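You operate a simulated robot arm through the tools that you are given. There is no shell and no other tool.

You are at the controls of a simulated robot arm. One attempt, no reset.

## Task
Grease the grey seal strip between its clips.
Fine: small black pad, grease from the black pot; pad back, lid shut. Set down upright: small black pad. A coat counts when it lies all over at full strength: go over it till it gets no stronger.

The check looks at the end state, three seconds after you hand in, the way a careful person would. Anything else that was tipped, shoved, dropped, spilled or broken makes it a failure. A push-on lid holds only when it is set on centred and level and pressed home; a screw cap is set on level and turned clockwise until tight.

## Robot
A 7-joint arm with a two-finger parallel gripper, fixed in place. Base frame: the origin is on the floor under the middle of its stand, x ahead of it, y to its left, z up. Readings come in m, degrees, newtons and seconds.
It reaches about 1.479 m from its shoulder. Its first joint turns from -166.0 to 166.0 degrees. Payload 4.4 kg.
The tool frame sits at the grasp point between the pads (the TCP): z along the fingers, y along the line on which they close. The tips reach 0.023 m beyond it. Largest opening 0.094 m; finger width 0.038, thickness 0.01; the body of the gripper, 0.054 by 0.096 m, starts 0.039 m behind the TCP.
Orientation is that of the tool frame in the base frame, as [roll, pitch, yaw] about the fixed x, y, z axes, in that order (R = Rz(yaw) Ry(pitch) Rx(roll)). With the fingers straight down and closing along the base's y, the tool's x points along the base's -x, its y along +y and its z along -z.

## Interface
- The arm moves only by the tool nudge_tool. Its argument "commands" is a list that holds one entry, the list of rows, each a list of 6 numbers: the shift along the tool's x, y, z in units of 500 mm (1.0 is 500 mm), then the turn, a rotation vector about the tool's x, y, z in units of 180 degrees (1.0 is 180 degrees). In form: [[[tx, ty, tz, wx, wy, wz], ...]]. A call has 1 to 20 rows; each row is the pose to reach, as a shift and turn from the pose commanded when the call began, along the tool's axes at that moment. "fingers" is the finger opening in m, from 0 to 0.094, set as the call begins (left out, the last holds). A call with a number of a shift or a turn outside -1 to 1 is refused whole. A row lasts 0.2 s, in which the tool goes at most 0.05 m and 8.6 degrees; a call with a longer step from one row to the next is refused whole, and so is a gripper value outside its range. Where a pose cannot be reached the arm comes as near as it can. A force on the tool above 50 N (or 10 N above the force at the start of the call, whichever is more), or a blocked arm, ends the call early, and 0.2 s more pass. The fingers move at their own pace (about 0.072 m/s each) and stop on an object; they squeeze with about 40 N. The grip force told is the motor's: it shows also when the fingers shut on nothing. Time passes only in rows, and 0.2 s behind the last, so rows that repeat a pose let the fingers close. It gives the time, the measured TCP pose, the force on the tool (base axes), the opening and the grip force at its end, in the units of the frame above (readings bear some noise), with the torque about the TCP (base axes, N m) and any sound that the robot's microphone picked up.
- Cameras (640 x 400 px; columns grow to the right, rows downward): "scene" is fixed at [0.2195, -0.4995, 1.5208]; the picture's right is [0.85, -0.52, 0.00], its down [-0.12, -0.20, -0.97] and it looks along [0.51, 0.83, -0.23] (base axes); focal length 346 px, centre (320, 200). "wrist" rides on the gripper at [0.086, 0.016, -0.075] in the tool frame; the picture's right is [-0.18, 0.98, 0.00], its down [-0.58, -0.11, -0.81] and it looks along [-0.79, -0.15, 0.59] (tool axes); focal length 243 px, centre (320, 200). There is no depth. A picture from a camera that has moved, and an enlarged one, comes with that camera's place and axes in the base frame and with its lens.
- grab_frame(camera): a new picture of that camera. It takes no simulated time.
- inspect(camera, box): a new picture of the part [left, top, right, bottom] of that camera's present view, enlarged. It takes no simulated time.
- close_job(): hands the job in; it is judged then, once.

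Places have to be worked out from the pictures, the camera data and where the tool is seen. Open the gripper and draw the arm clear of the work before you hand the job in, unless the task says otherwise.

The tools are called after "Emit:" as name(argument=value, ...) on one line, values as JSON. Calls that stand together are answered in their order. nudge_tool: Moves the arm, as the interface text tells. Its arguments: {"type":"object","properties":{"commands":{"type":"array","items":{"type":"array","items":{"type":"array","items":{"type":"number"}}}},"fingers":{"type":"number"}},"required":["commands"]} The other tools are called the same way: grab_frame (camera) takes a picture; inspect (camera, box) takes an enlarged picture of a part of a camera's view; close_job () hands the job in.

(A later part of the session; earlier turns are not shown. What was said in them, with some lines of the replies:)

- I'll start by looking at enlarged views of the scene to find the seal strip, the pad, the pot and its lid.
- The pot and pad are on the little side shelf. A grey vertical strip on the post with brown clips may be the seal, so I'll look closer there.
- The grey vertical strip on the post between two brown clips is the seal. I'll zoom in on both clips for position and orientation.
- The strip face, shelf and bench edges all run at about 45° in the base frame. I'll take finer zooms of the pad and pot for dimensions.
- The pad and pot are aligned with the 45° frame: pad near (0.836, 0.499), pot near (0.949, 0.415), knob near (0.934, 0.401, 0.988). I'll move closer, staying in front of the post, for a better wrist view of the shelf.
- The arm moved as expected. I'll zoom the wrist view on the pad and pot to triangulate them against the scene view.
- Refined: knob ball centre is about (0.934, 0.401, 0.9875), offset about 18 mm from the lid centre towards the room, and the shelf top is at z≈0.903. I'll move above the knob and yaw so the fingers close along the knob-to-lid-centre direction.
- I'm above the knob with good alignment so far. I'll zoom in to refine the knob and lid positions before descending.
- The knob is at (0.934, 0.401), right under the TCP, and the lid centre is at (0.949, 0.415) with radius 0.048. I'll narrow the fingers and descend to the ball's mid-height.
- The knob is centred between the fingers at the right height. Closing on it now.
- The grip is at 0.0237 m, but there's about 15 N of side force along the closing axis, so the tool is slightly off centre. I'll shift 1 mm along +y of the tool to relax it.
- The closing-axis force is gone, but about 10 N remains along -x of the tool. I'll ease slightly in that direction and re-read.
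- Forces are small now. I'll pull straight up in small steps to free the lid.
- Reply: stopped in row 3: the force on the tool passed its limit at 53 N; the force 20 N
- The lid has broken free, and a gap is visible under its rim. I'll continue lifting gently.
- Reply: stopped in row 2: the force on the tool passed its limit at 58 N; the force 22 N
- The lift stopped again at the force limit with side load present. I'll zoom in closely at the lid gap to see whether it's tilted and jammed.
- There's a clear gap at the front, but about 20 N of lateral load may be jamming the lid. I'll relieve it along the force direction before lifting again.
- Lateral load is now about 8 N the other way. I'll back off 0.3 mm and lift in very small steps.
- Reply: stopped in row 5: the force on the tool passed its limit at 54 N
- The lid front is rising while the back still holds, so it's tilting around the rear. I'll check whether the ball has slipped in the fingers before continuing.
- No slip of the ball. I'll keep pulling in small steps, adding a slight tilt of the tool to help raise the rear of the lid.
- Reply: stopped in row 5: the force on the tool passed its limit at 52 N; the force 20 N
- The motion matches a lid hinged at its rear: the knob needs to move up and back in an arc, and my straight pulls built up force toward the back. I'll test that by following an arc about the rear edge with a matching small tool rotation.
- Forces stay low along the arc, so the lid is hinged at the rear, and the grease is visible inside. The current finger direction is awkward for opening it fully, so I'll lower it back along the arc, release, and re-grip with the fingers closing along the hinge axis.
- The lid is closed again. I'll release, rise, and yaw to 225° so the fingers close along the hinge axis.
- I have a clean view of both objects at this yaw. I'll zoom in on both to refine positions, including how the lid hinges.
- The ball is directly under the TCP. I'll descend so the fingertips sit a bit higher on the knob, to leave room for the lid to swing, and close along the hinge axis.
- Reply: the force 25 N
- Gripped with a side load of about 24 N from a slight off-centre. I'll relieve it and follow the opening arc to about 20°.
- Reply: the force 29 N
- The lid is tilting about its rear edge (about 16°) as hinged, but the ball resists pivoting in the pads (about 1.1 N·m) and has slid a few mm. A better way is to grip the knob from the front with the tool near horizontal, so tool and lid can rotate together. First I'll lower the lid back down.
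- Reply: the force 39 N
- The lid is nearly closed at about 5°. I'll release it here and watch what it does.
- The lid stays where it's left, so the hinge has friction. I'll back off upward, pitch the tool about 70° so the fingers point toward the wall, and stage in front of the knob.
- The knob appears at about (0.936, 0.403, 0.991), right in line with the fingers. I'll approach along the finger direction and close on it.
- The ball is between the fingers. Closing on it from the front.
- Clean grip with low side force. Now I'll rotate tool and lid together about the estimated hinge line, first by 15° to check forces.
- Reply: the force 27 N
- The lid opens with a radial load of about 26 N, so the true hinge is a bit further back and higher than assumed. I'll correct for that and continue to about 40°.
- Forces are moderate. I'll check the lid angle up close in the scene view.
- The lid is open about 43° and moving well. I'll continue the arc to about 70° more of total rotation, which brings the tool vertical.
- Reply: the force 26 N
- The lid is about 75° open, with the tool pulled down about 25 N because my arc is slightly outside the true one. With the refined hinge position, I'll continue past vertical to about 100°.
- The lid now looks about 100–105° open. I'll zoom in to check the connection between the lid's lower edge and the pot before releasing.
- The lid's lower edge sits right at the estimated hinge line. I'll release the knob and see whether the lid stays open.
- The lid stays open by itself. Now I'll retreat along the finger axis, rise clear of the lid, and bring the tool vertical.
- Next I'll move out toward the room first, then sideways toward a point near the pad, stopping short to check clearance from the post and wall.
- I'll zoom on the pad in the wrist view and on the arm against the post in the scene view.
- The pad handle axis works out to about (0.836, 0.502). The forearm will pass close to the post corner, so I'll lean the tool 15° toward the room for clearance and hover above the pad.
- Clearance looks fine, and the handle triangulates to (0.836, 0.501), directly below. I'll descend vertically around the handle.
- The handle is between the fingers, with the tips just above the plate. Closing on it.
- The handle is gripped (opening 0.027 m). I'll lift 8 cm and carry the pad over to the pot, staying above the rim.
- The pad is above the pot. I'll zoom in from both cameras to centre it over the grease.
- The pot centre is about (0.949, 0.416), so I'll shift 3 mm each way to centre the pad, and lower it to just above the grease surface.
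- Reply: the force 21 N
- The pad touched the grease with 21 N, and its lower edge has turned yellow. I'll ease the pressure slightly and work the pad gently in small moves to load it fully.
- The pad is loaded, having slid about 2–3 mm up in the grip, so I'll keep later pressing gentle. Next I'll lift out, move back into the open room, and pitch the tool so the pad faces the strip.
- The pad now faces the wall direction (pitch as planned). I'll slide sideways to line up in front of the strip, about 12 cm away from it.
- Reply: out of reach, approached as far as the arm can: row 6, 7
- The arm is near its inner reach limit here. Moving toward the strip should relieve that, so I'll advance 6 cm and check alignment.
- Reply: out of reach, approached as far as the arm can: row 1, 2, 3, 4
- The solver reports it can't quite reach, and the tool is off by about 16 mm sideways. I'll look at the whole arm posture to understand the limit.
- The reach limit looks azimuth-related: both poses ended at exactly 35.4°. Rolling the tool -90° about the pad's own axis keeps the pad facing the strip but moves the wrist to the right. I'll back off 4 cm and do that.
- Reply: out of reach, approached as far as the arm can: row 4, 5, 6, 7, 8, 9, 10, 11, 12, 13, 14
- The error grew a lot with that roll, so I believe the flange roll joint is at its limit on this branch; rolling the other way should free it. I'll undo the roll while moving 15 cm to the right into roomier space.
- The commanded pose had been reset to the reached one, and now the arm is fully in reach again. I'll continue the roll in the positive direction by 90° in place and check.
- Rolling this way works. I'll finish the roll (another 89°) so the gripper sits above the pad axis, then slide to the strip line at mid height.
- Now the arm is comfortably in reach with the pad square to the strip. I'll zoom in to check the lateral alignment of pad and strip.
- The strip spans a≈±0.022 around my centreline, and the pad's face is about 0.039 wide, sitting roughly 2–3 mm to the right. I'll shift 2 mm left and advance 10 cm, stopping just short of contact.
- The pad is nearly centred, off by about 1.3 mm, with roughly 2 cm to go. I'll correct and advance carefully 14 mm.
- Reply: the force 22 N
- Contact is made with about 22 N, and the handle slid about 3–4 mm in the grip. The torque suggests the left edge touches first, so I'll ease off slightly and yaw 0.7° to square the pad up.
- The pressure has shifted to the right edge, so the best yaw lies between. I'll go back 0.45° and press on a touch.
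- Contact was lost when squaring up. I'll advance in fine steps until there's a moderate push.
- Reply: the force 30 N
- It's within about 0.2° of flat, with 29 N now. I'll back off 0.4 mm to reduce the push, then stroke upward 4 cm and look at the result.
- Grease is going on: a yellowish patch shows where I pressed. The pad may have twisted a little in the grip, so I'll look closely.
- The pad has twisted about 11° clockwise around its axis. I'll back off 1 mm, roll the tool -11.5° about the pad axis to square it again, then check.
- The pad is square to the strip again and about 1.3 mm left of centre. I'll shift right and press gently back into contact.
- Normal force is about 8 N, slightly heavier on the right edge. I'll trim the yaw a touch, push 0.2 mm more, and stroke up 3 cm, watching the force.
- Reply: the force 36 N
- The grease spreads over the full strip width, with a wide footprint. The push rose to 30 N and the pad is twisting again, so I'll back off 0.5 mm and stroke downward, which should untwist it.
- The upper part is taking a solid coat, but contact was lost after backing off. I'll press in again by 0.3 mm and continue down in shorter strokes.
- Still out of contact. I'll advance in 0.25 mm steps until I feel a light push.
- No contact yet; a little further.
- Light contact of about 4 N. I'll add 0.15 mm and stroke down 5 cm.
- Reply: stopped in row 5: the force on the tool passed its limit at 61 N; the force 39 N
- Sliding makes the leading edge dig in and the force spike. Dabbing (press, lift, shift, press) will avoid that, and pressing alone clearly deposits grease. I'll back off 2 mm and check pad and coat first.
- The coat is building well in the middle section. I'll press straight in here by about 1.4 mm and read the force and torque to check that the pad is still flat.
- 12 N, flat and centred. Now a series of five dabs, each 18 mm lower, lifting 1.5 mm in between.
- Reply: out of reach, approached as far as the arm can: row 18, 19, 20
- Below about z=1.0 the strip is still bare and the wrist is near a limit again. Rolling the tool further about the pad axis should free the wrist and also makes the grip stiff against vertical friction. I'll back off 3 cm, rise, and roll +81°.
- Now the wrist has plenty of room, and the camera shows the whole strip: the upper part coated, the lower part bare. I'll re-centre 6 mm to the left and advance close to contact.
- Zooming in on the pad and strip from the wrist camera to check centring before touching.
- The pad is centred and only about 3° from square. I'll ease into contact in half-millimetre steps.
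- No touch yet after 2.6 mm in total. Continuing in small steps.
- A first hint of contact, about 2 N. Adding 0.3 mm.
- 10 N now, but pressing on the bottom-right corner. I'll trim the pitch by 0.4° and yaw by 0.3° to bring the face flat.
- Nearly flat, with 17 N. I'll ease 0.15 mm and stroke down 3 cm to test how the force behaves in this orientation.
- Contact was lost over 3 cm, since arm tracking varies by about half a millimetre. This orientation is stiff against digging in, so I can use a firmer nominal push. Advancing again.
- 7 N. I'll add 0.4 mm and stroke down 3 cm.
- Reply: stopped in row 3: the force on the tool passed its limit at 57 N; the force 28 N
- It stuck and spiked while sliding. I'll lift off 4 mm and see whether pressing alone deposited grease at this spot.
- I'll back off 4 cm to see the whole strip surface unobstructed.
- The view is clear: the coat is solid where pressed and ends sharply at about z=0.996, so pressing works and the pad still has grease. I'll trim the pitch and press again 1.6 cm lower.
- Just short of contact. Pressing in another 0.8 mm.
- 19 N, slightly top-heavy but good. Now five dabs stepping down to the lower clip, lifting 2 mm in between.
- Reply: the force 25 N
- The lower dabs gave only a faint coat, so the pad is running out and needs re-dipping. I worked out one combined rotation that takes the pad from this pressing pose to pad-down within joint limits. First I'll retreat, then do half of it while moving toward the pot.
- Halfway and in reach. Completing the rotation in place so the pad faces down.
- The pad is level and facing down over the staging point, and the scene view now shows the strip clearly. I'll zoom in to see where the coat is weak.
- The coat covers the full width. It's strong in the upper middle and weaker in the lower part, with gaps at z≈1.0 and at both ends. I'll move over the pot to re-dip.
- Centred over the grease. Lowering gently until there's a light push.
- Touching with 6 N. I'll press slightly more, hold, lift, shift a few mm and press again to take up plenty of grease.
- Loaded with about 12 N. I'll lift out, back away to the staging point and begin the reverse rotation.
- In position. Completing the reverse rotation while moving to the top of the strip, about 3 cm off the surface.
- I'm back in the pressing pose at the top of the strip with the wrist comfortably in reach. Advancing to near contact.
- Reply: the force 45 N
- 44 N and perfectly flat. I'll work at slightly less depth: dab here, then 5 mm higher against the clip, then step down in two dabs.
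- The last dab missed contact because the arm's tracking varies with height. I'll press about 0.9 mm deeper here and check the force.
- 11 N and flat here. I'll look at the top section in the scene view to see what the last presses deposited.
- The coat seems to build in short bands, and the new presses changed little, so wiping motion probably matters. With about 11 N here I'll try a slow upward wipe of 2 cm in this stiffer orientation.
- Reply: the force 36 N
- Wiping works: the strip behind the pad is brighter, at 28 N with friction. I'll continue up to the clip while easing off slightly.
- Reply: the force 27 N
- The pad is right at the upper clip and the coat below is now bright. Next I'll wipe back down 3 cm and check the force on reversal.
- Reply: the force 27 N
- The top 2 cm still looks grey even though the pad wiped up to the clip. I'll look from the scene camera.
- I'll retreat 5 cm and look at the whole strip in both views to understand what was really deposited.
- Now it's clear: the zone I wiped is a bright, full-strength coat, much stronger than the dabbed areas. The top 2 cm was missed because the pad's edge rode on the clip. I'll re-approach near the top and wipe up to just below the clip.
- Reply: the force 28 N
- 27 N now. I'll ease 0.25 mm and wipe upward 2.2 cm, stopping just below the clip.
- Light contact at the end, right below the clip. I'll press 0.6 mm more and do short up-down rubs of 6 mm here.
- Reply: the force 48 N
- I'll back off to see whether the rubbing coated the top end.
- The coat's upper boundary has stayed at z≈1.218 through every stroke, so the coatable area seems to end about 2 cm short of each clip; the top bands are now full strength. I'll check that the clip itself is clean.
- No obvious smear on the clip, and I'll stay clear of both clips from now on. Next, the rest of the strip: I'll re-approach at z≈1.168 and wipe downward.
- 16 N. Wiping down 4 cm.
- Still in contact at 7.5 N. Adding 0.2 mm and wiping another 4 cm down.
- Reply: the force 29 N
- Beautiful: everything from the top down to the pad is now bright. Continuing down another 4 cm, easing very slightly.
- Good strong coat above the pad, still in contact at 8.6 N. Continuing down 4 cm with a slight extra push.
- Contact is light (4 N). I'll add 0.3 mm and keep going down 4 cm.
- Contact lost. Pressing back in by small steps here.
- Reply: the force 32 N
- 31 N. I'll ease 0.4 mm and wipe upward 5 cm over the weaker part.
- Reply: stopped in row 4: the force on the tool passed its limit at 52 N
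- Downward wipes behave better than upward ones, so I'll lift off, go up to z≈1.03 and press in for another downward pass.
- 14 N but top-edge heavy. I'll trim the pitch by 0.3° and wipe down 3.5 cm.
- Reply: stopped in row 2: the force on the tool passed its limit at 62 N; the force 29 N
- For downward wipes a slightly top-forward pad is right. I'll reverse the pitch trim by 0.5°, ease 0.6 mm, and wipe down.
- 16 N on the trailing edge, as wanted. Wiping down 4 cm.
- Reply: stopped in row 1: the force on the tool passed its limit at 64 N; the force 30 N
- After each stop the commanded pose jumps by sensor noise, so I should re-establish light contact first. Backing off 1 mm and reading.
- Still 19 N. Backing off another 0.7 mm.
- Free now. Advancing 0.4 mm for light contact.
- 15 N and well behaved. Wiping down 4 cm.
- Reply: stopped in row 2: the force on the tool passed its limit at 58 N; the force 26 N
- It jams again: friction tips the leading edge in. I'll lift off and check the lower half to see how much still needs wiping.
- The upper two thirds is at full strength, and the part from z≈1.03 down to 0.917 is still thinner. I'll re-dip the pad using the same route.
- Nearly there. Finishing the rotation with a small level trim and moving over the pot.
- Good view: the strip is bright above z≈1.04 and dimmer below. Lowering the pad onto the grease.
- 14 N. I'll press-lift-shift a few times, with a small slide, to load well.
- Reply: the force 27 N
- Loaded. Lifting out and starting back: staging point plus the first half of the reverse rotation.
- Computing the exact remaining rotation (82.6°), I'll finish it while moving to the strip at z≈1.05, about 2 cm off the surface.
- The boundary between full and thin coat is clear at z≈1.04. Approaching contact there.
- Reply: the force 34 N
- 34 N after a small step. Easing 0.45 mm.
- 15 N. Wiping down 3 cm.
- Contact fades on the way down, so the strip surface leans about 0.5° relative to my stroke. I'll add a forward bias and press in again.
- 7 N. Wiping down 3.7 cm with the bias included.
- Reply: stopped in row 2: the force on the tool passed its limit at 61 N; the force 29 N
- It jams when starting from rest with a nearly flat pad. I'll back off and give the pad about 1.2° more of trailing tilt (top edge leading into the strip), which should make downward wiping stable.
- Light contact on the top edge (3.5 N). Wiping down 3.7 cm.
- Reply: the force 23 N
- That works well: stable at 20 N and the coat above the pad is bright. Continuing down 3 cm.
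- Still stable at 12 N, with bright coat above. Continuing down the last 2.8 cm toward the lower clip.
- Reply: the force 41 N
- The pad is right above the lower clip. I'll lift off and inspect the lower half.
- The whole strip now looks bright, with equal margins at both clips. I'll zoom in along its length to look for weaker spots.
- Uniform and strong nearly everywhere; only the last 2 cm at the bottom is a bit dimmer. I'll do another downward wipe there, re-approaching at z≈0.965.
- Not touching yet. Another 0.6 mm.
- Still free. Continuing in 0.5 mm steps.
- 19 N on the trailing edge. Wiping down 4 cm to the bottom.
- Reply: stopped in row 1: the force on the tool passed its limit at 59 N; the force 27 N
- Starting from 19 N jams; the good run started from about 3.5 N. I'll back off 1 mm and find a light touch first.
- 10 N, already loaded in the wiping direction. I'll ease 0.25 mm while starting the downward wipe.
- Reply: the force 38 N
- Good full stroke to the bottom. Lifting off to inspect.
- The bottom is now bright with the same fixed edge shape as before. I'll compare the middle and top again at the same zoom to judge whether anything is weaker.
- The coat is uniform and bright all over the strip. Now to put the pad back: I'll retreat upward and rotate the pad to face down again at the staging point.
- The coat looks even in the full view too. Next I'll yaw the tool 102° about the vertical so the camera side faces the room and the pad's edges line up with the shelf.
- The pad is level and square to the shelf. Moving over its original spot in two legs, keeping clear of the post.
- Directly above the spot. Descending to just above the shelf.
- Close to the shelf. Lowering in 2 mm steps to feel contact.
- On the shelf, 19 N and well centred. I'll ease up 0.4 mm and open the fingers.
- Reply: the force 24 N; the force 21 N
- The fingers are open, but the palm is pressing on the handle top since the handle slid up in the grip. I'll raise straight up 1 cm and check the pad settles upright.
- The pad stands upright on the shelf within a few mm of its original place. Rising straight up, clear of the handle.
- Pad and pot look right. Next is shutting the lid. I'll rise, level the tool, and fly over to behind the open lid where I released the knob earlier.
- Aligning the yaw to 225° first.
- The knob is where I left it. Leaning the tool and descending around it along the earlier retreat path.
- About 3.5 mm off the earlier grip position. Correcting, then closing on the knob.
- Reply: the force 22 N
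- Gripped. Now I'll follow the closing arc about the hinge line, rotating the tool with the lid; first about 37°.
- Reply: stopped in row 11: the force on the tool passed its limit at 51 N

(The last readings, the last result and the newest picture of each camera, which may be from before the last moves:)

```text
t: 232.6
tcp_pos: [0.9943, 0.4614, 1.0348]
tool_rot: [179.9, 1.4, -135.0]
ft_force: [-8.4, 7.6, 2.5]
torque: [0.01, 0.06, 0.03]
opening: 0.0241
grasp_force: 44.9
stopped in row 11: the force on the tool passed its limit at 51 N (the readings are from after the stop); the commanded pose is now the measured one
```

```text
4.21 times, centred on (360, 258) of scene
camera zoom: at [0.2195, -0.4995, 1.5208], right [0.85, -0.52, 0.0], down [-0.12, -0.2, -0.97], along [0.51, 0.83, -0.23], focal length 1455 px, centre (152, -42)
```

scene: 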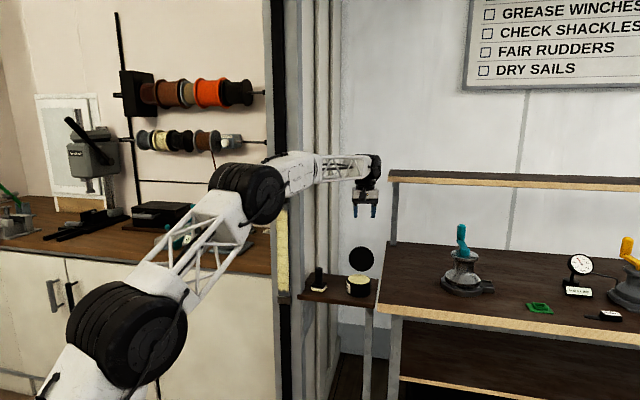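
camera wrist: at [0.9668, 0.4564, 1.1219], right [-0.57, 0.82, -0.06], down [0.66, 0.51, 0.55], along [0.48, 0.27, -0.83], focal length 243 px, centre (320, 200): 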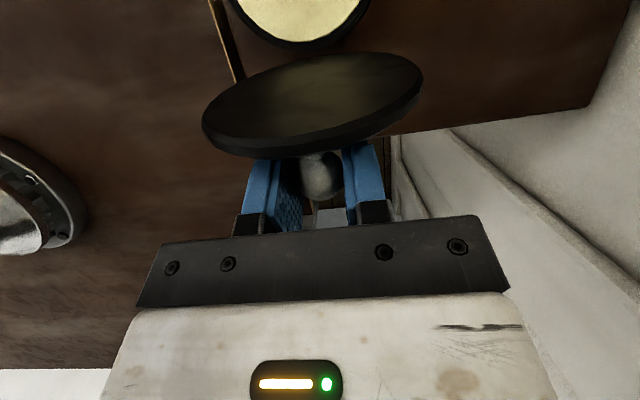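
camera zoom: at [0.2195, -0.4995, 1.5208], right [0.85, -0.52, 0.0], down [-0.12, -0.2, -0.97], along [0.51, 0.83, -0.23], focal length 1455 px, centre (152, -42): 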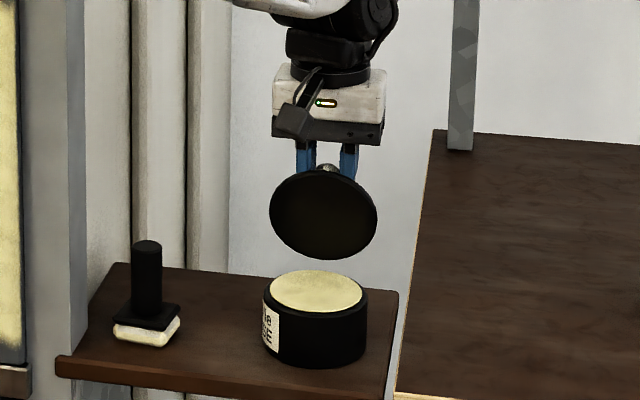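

It stopped on a radial mismatch at about 72° open, with the lid intact. Refitting the hinge from three known knob positions puts it lower, at z≈0.948, which matches the rim. I'll continue closing with the corrected arc.

Emit:
nudge_tool(commands=[[[0.0114, 0.0006, -0.0016, 0, -0.0194, 0], [0.0204, 0.0006, -0.0024, 0, -0.0356, 0], [0.0281, 0.0006, -0.0026, 0, -0.0486, 0], [0.0358, 0.0006, -0.0028, 0, -0.0617, 0], [0.0434, 0.0006, -0.0024, 0, -0.075, 0], [0.051, 0.0006, -0.002, 0, -0.0883, 0], [0.0584, 0.0006, -0.0009, 0, -0.1013, 0], [0.0658, 0.0006, 0.0002, 0, -0.1144, 0], [0.0734, 0.0006, 0.0021, 0, -0.1278, 0], [0.081, 0.0006, 0.004, 0, -0.1411, 0], [0.081, 0.0006, 0.004, 0, -0.1411, 0]]])

Emit:
inspect(camera="scene", box=[320, 210, 400, 305])

```text
t: 235.0
tcp_pos: [0.9662, 0.4321, 1.0316]
tool_rot: [179.9, 26.8, -135.1]
ft_force: [-13.9, 24.9, 2.0]
torque: [0.49, -0.43, 0.07]
opening: 0.024
grasp_force: 45.1
```

```text
4.21 times, centred on (360, 258) of scene
camera zoom: at [0.2195, -0.4995, 1.5208], right [0.85, -0.52, 0.0], down [-0.12, -0.2, -0.97], along [0.51, 0.83, -0.23], focal length 1455 px, centre (152, -42)
```

zoom: 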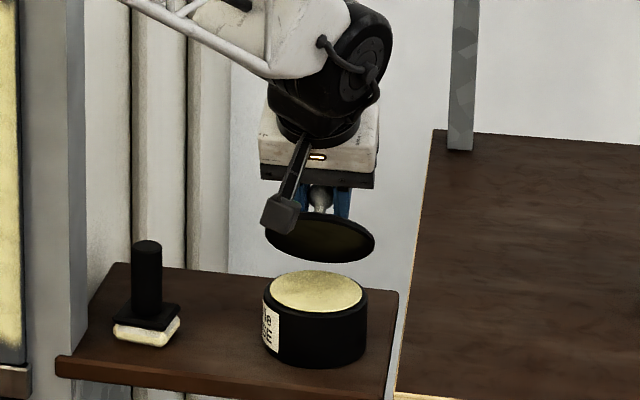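

Closing smoothly, about 45° now. Relieving a little side load and continuing to about 15°.

Emit:
nudge_tool(commands=[[[0, 0.0014, 0, 0, 0, 0], [0.0075, 0.0014, -0.001, 0, -0.0131, 0], [0.015, 0.0014, -0.002, 0, -0.0261, 0], [0.0225, 0.0014, -0.0022, 0, -0.0395, 0], [0.03, 0.0014, -0.0024, 0, -0.0528, 0], [0.0377, 0.0014, -0.002, 0, -0.0659, 0], [0.0454, 0.0014, -0.0016, 0, -0.0789, 0], [0.0528, 0.0014, -0.0006, 0, -0.0923, 0], [0.0602, 0.0014, 0.0004, 0, -0.1056, 0], [0.0677, 0.0014, 0.0022, 0, -0.1187, 0], [0.0752, 0.0014, 0.004, 0, -0.1317, 0], [0.0825, 0.0014, 0.0063, 0, -0.145, 0], [0.0898, 0.0014, 0.0086, 0, -0.1583, 0], [0.0898, 0.0014, 0.0086, 0, -0.1583, 0]]])

Emit:
inspect(camera="scene", box=[320, 230, 400, 310])

Emit:
grab_frame(camera="wrist")

```text
t: 238.0
tcp_pos: [0.939, 0.4049, 1.0062]
tool_rot: [179.8, 55.2, -135.3]
ft_force: [22.9, 15.0, -20.1]
torque: [0.12, -0.07, -0.06]
opening: 0.0242
grasp_force: 45.2
```

```text
5.00 times, centred on (360, 270) of scene
camera zoom: at [0.2195, -0.4995, 1.5208], right [0.85, -0.52, 0.0], down [-0.12, -0.2, -0.97], along [0.51, 0.83, -0.23], focal length 1728 px, centre (120, -150)
```

zoom: 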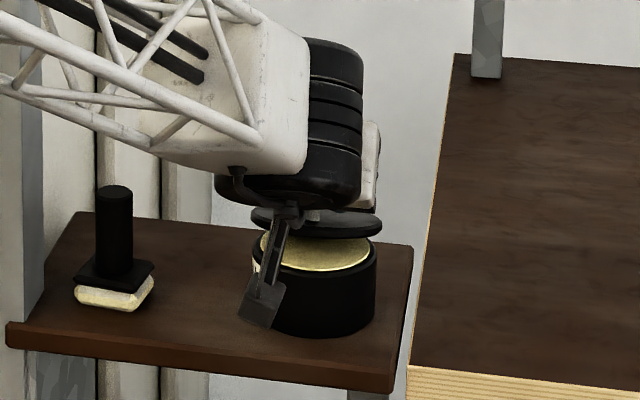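

```text
taken
camera wrist: at [0.849, 0.3391, 0.9789], right [-0.62, 0.77, 0.15], down [-0.16, -0.31, 0.94], along [0.77, 0.56, 0.31], focal length 243 px, centre (320, 200)
```

wrist: 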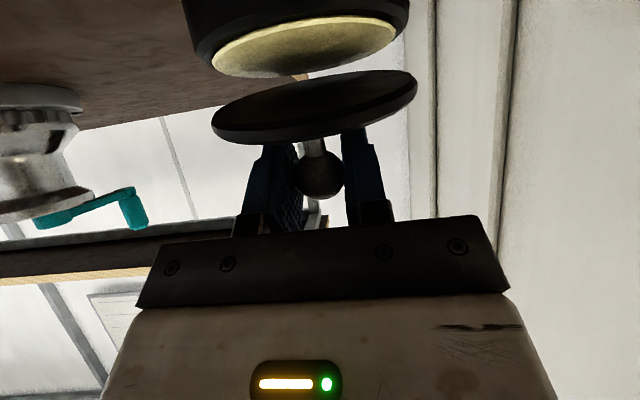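

About 15° left, with the tool pulling outward about 1 mm. I'll correct inward and continue to about 2°.

Emit:
nudge_tool(commands=[[[0.0002, 0, 0.0016, 0, 0, 0], [0.0077, 0, 0.0009, 0, -0.0133, 0], [0.0152, 0, 0.0002, 0, -0.0267, 0], [0.0228, 0, 0.0001, 0, -0.04, 0], [0.0304, 0, 0, 0, -0.0533, 0], [0.0365, 0, 0.0004, 0, -0.064, 0], [0.0395, 0, 0.0006, 0, -0.069, 0], [0.0395, 0, 0.0006, 0, -0.069, 0]]])

Emit:
grab_frame(camera="wrist")

Emit:
inspect(camera="scene", box=[320, 230, 400, 310])

```text
t: 239.8
tcp_pos: [0.9309, 0.3988, 0.9925]
tool_rot: [179.8, 67.7, -135.4]
ft_force: [36.6, -4.8, -3.4]
torque: [0.37, -0.43, -0.14]
opening: 0.0239
grasp_force: 45.1
```

```text
taken
camera wrist: at [0.8471, 0.3375, 0.9399], right [-0.64, 0.75, 0.17], down [-0.29, -0.45, 0.84], along [0.71, 0.49, 0.51], focal length 243 px, centre (320, 200)
```

wrist: 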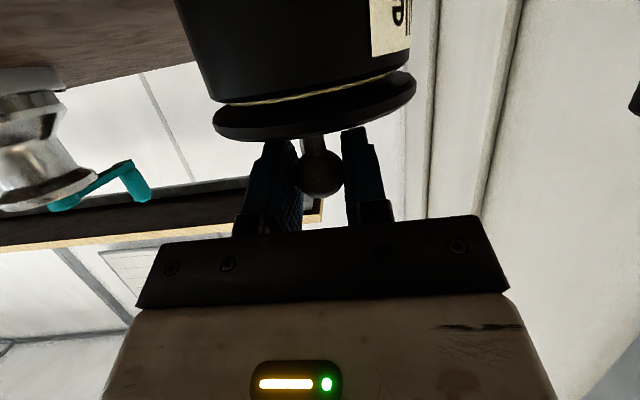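

```text
5.00 times, centred on (360, 270) of scene
camera zoom: at [0.2195, -0.4995, 1.5208], right [0.85, -0.52, 0.0], down [-0.12, -0.2, -0.97], along [0.51, 0.83, -0.23], focal length 1728 px, centre (120, -150)
```

zoom: 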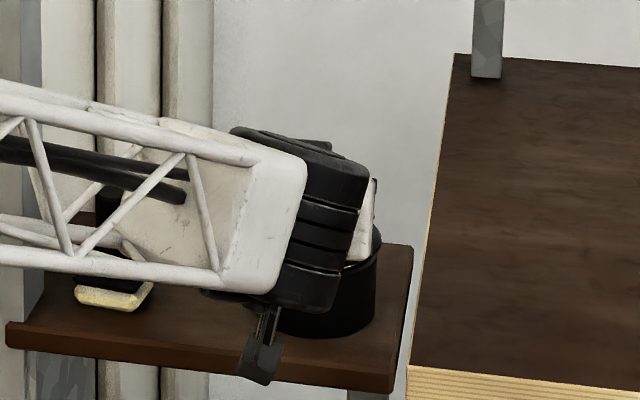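

The lid is almost shut, with a hairline gap left. I'll release the knob, back away along the finger axis, and then press it home from above.

Emit:
nudge_tool(commands=[[[0, -0.0012, 0, 0, 0, 0], [0, -0.0012, 0, 0, 0, 0], [0, -0.0012, 0, 0, 0, 0], [0, -0.0012, 0, 0, 0, 0], [0, -0.0012, 0, 0, 0, 0]]], fingers=0.055)

Emit:
nudge_tool(commands=[[[0, 0, -0.06, 0, 0, 0], [0, 0, -0.13, 0, 0, 0], [0, 0, -0.2, 0, 0, 0], [-0.05, 0, -0.22, 0, 0, 0], [-0.1, 0, -0.24, 0, 0.04, 0], [-0.13, 0, -0.24, 0, 0.085, 0], [-0.15, 0, -0.24, 0, 0.13, 0], [-0.15, 0, -0.24, 0, 0.175, 0], [-0.15, 0, -0.24, 0, 0.22, 0], [-0.15, 0, -0.24, 0, 0.265, 0], [-0.15, 0, -0.24, 0, 0.31, 0], [-0.15, 0, -0.24, 0, 0.35, 0], [-0.15, 0, -0.24, 0, 0.376, 0], [-0.15, 0, -0.24, 0, 0.376, 0]]])

Emit:
grab_frame(camera="wrist")

Emit:
inspect(camera="scene", box=[300, 200, 400, 310])

```text
t: 241.0
tcp_pos: [0.9313, 0.3994, 0.992]
tool_rot: [179.7, 67.6, -135.3]
ft_force: [-0.7, -0.6, 0.8]
torque: [-0.01, 0.03, 0.01]
opening: 0.0551
grasp_force: 0.2
```

```text
t: 244.0
tcp_pos: [0.8729, 0.3394, 1.1065]
tool_rot: [179.9, -0.1, -135.0]
ft_force: [-0.7, 0.6, 0.2]
torque: [0.0, 0.01, -0.01]
opening: 0.055
grasp_force: 0.1
```

```text
taken
camera wrist: at [0.8006, 0.2895, 1.1811], right [-0.56, 0.83, 0.0], down [0.49, 0.33, 0.81], along [0.66, 0.45, -0.59], focal length 243 px, centre (320, 200)
```

wrist: 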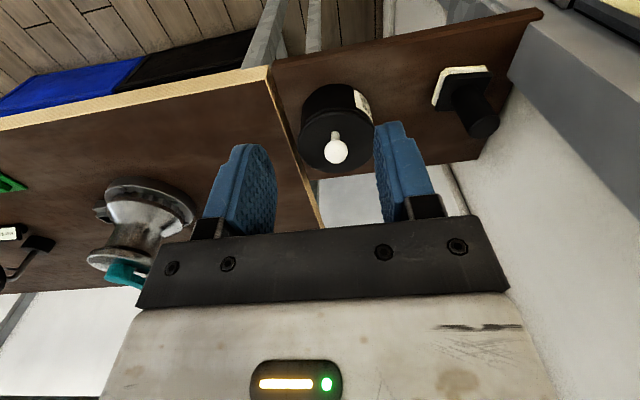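

```text
3.64 times, centred on (350, 255) of scene
camera zoom: at [0.2195, -0.4995, 1.5208], right [0.85, -0.52, 0.0], down [-0.12, -0.2, -0.97], along [0.51, 0.83, -0.23], focal length 1257 px, centre (211, 0)
```

zoom: 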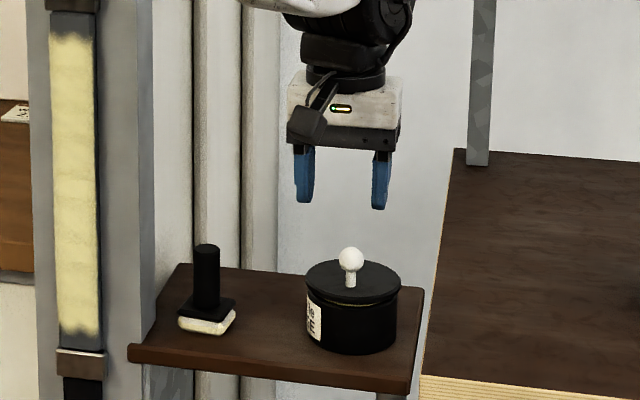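

The lid sits closed to the eye. I'll close the fingers and press down on the knob from above to push it home.

Emit:
nudge_tool(commands=[[[-0.06, 0, 0, 0, 0, 0], [-0.12, 0, 0, 0, 0, 0], [-0.1735, 0.0007, 0, 0, 0, 0], [-0.1735, 0.0007, 0.06, 0, 0, 0], [-0.1735, 0.0007, 0.12, 0, 0, 0], [-0.1735, 0.0007, 0.15, 0, 0, 0], [-0.1735, 0.0007, 0.15, 0, 0, 0]]], fingers=0.0)

Emit:
grab_frame(camera="wrist")

Emit:
inspect(camera="scene", box=[330, 240, 390, 305])

```text
t: 245.6
tcp_pos: [0.9332, 0.4018, 1.0315]
tool_rot: [179.9, 0.1, -135.0]
ft_force: [0.4, -0.1, 0.1]
torque: [0.0, 0.03, -0.01]
opening: 0.0
grasp_force: 40.4
```

```text
taken
camera wrist: at [0.8606, 0.3519, 1.1065], right [-0.56, 0.83, 0.0], down [0.49, 0.33, 0.81], along [0.66, 0.46, -0.59], focal length 243 px, centre (320, 200)
```

wrist: 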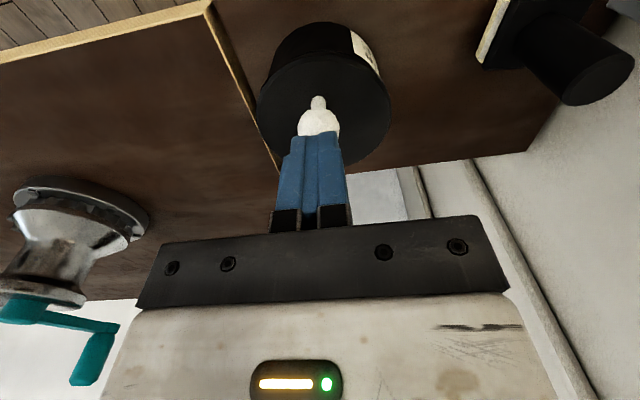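

```text
6.15 times, centred on (360, 272) of scene
camera zoom: at [0.2195, -0.4995, 1.5208], right [0.85, -0.52, 0.0], down [-0.12, -0.2, -0.97], along [0.51, 0.83, -0.23], focal length 2127 px, centre (74, -246)
```

zoom: 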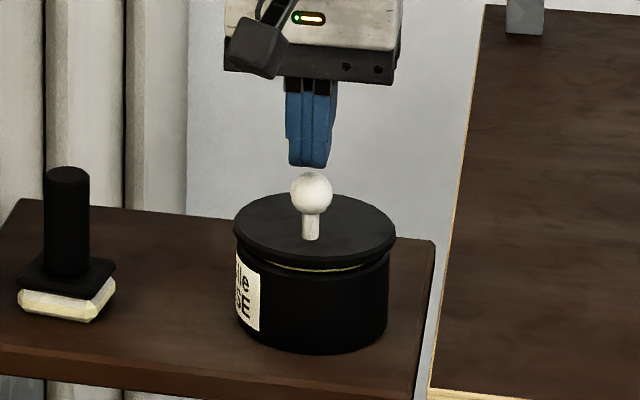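

A thin gap is still visible. The closed fingertips are right above the knob, so I'll press down in small steps.

Emit:
nudge_tool(commands=[[[0, 0, 0.006, 0, 0, 0], [0, 0, 0.012, 0, 0, 0], [0, 0, 0.016, 0, 0, 0], [0, 0, 0.018, 0, 0, 0], [0, 0, 0.02, 0, 0, 0], [0, 0, 0.022, 0, 0, 0], [0, 0, 0.024, 0, 0, 0], [0, 0, 0.026, 0, 0, 0], [0, 0, 0.028, 0, 0, 0], [0, 0, 0.03, 0, 0, 0]]])

Emit:
inspect(camera="scene", box=[335, 250, 385, 305])

```text
t: 247.7
tcp_pos: [0.9348, 0.4019, 1.0235]
tool_rot: [180.0, 0.3, -135.0]
ft_force: [-0.8, 1.1, 9.9]
torque: [0.04, 0.02, -0.02]
opening: 0.0001
grasp_force: 40.6
stopped in row 10: the force on the tool passed its limit at 52 N (the readings are from after the stop); the commanded pose is now the measured one
```

```text
7.27 times, centred on (360, 278) of scene
camera zoom: at [0.2195, -0.4995, 1.5208], right [0.85, -0.52, 0.0], down [-0.12, -0.2, -0.97], along [0.51, 0.83, -0.23], focal length 2513 px, centre (29, -364)
```

zoom: 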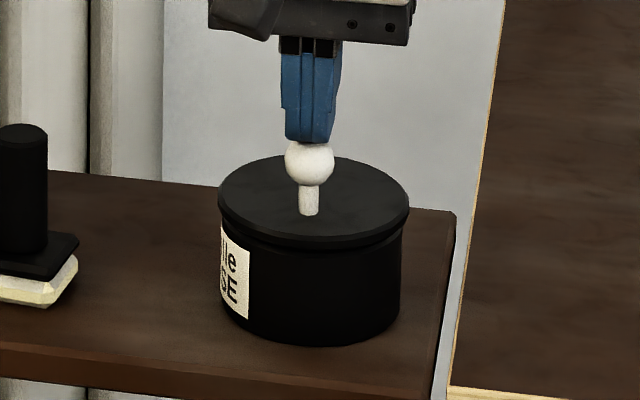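

The lid is fully shut, with no gap visible after a 52 N press. Rising away and opening the gripper, then a final check.

Emit:
nudge_tool(commands=[[[0, 0, -0.02, 0, 0, 0], [0, 0, -0.08, 0, 0, 0], [0, 0, -0.16, 0, 0, 0], [0, 0, -0.24, 0, 0, 0], [0, 0, -0.32, 0, 0, 0], [0.08, 0, -0.38, 0, 0, 0], [0.16, 0, -0.42, 0, 0, 0], [0.25, 0, -0.44, 0, 0, 0], [0.34, 0, -0.44, 0, 0, 0], [0.43, 0, -0.44, 0, 0, 0], [0.52, 0, -0.44, 0, 0, 0], [0.6, 0, -0.44, 0, 0, 0], [0.6, 0, -0.44, 0, 0, 0]]])

Emit:
grab_frame(camera="scene")

Emit:
grab_frame(camera="wrist")

```text
t: 250.5
tcp_pos: [0.7204, 0.1889, 1.2413]
tool_rot: [180.0, 0.2, -134.9]
ft_force: [0.6, -0.4, 0.0]
torque: [0.0, 0.01, -0.01]
opening: 0.0
grasp_force: 40.3
```

```text
taken
```

scene: 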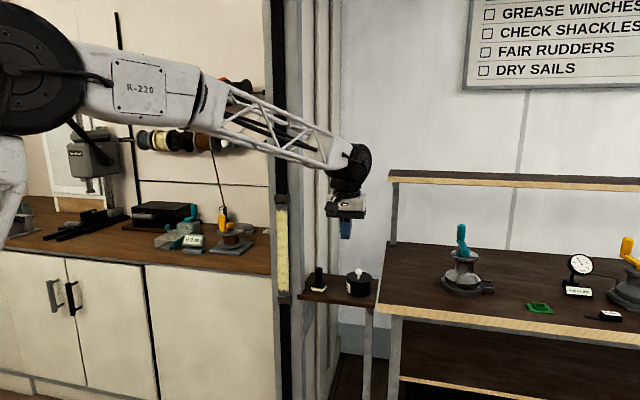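

```text
taken
camera wrist: at [0.6477, 0.1385, 1.3151], right [-0.56, 0.83, 0.0], down [0.49, 0.33, 0.81], along [0.67, 0.46, -0.59], focal length 243 px, centre (320, 200)
```

wrist: 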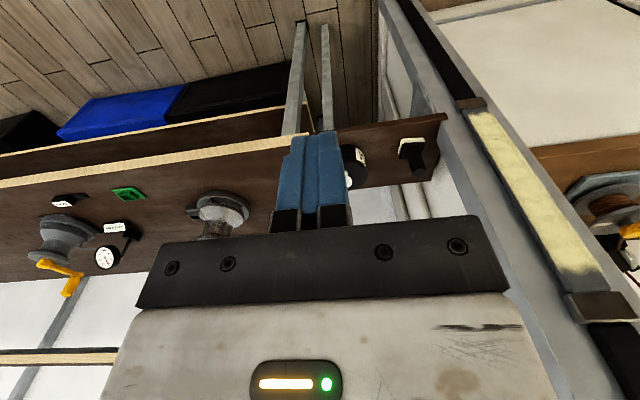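

The arm is clear. I'll open the gripper and take close looks at the pot, pad and strip.

Emit:
nudge_tool(commands=[[[0, 0, 0, 0, 0, 0], [0, 0, 0, 0, 0, 0], [0, 0, 0, 0, 0, 0], [0, 0, 0, 0, 0, 0]]], fingers=0.094)

Emit:
inspect(camera="scene", box=[280, 240, 400, 315])

Emit:
inspect(camera="scene", box=[262, 185, 302, 305])

Emit:
inspect(camera="wrist", box=[440, 80, 640, 340])

```text
t: 251.5
tcp_pos: [0.7202, 0.188, 1.2413]
tool_rot: [-180.0, 0.2, -134.9]
ft_force: [-0.1, 0.0, -1.0]
torque: [0.01, 0.01, -0.02]
opening: 0.0939
grasp_force: 0.0
```

```text
5.33 times, centred on (340, 278) of scene
camera zoom: at [0.2195, -0.4995, 1.5208], right [0.85, -0.52, 0.0], down [-0.12, -0.2, -0.97], along [0.51, 0.83, -0.23], focal length 1843 px, centre (213, -213)
```

zoom: 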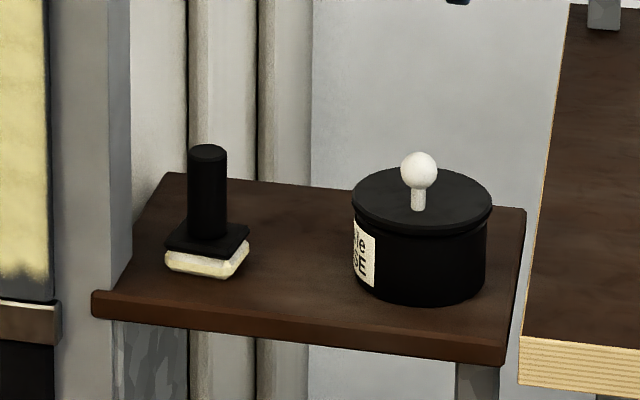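

```text
3.33 times, centred on (282, 245) of scene
camera zoom: at [0.2195, -0.4995, 1.5208], right [0.85, -0.52, 0.0], down [-0.12, -0.2, -0.97], along [0.51, 0.83, -0.23], focal length 1152 px, centre (447, 50)
```

zoom: 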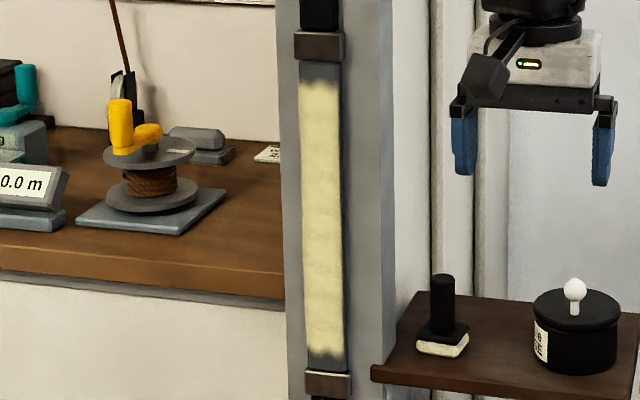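

```text
1.54 times, centred on (540, 210) of wrist
camera zoom: at [0.648, 0.1388, 1.3152], right [-0.56, 0.83, 0.0], down [0.49, 0.33, 0.81], along [0.67, 0.46, -0.59], focal length 373 px, centre (-18, 185)
```

zoom: 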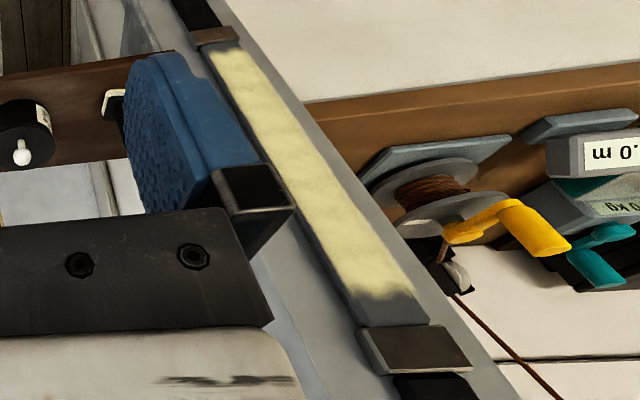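

Pot, pad and strip all look right. One last close comparison of coat brightness along the strip before handing in.

Emit:
inspect(camera="scene", box=[272, 198, 296, 234])

Emit:
inspect(camera="scene", box=[272, 230, 296, 266])

Emit:
inspect(camera="scene", box=[272, 262, 296, 298])

```text
11.11 times, centred on (284, 216) of scene
camera zoom: at [0.2195, -0.4995, 1.5208], right [0.85, -0.52, 0.0], down [-0.12, -0.2, -0.97], along [0.51, 0.83, -0.23], focal length 3840 px, centre (720, 22)
```

zoom: 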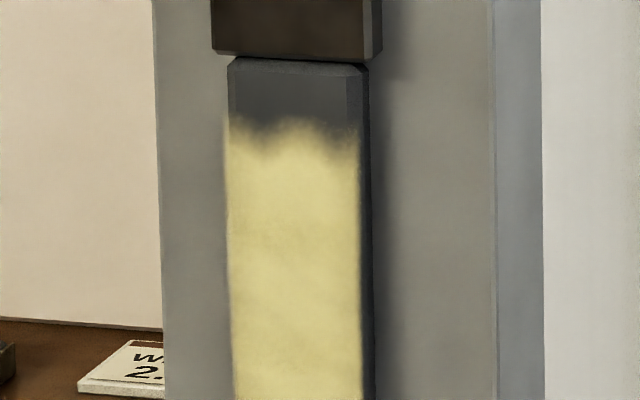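

```text
11.11 times, centred on (284, 248) of scene
camera zoom: at [0.2195, -0.4995, 1.5208], right [0.85, -0.52, 0.0], down [-0.12, -0.2, -0.97], along [0.51, 0.83, -0.23], focal length 3840 px, centre (720, -333)
```

zoom: 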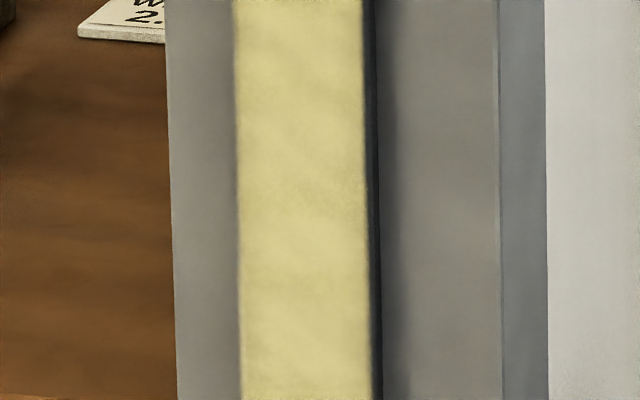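

```text
11.11 times, centred on (284, 280) of scene
camera zoom: at [0.2195, -0.4995, 1.5208], right [0.85, -0.52, 0.0], down [-0.12, -0.2, -0.97], along [0.51, 0.83, -0.23], focal length 3840 px, centre (720, -689)
```

zoom: 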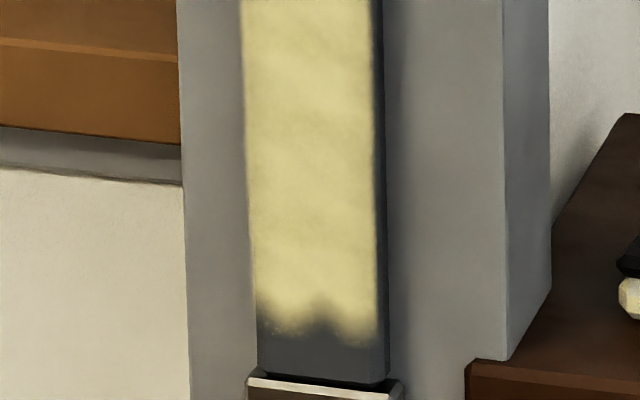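

The coat is even in colour from end to end. The pad is upright in its place, the lid is shut, the gripper is open and the arm is clear, so I'm handing in the job.

Emit:
close_job()

```text
The job is handed in.
```

The job is handed in. The seal strip is greased, the pad is back in its place, and the pot lid is shut.

- **Strip:** the coat looks an even, full yellow across the strip's front face and along its length, after three loads of grease. About 2 cm next to each clip stayed bare. No grease took above the upper edge of the coat even with the pad wiped right up to the clip, so I took that as the end of the area to be coated. The lower end stopped the same way.
- **Clip:** the pad brushed the upper clip once. One zoomed view showed a slight yellowish tint there, but a closer one didn't, so there may be a trace of grease on it.
- **Pad:** it stands upright on the shelf, about 6 mm from where it started.
- **Pot:** the lid turned out to be hinged at the back. I swung it shut and pressed it down with about 50 N, and no gap shows.
- **Arm:** the gripper is open and the arm is drawn clear. Nothing else in the camera views looks moved.
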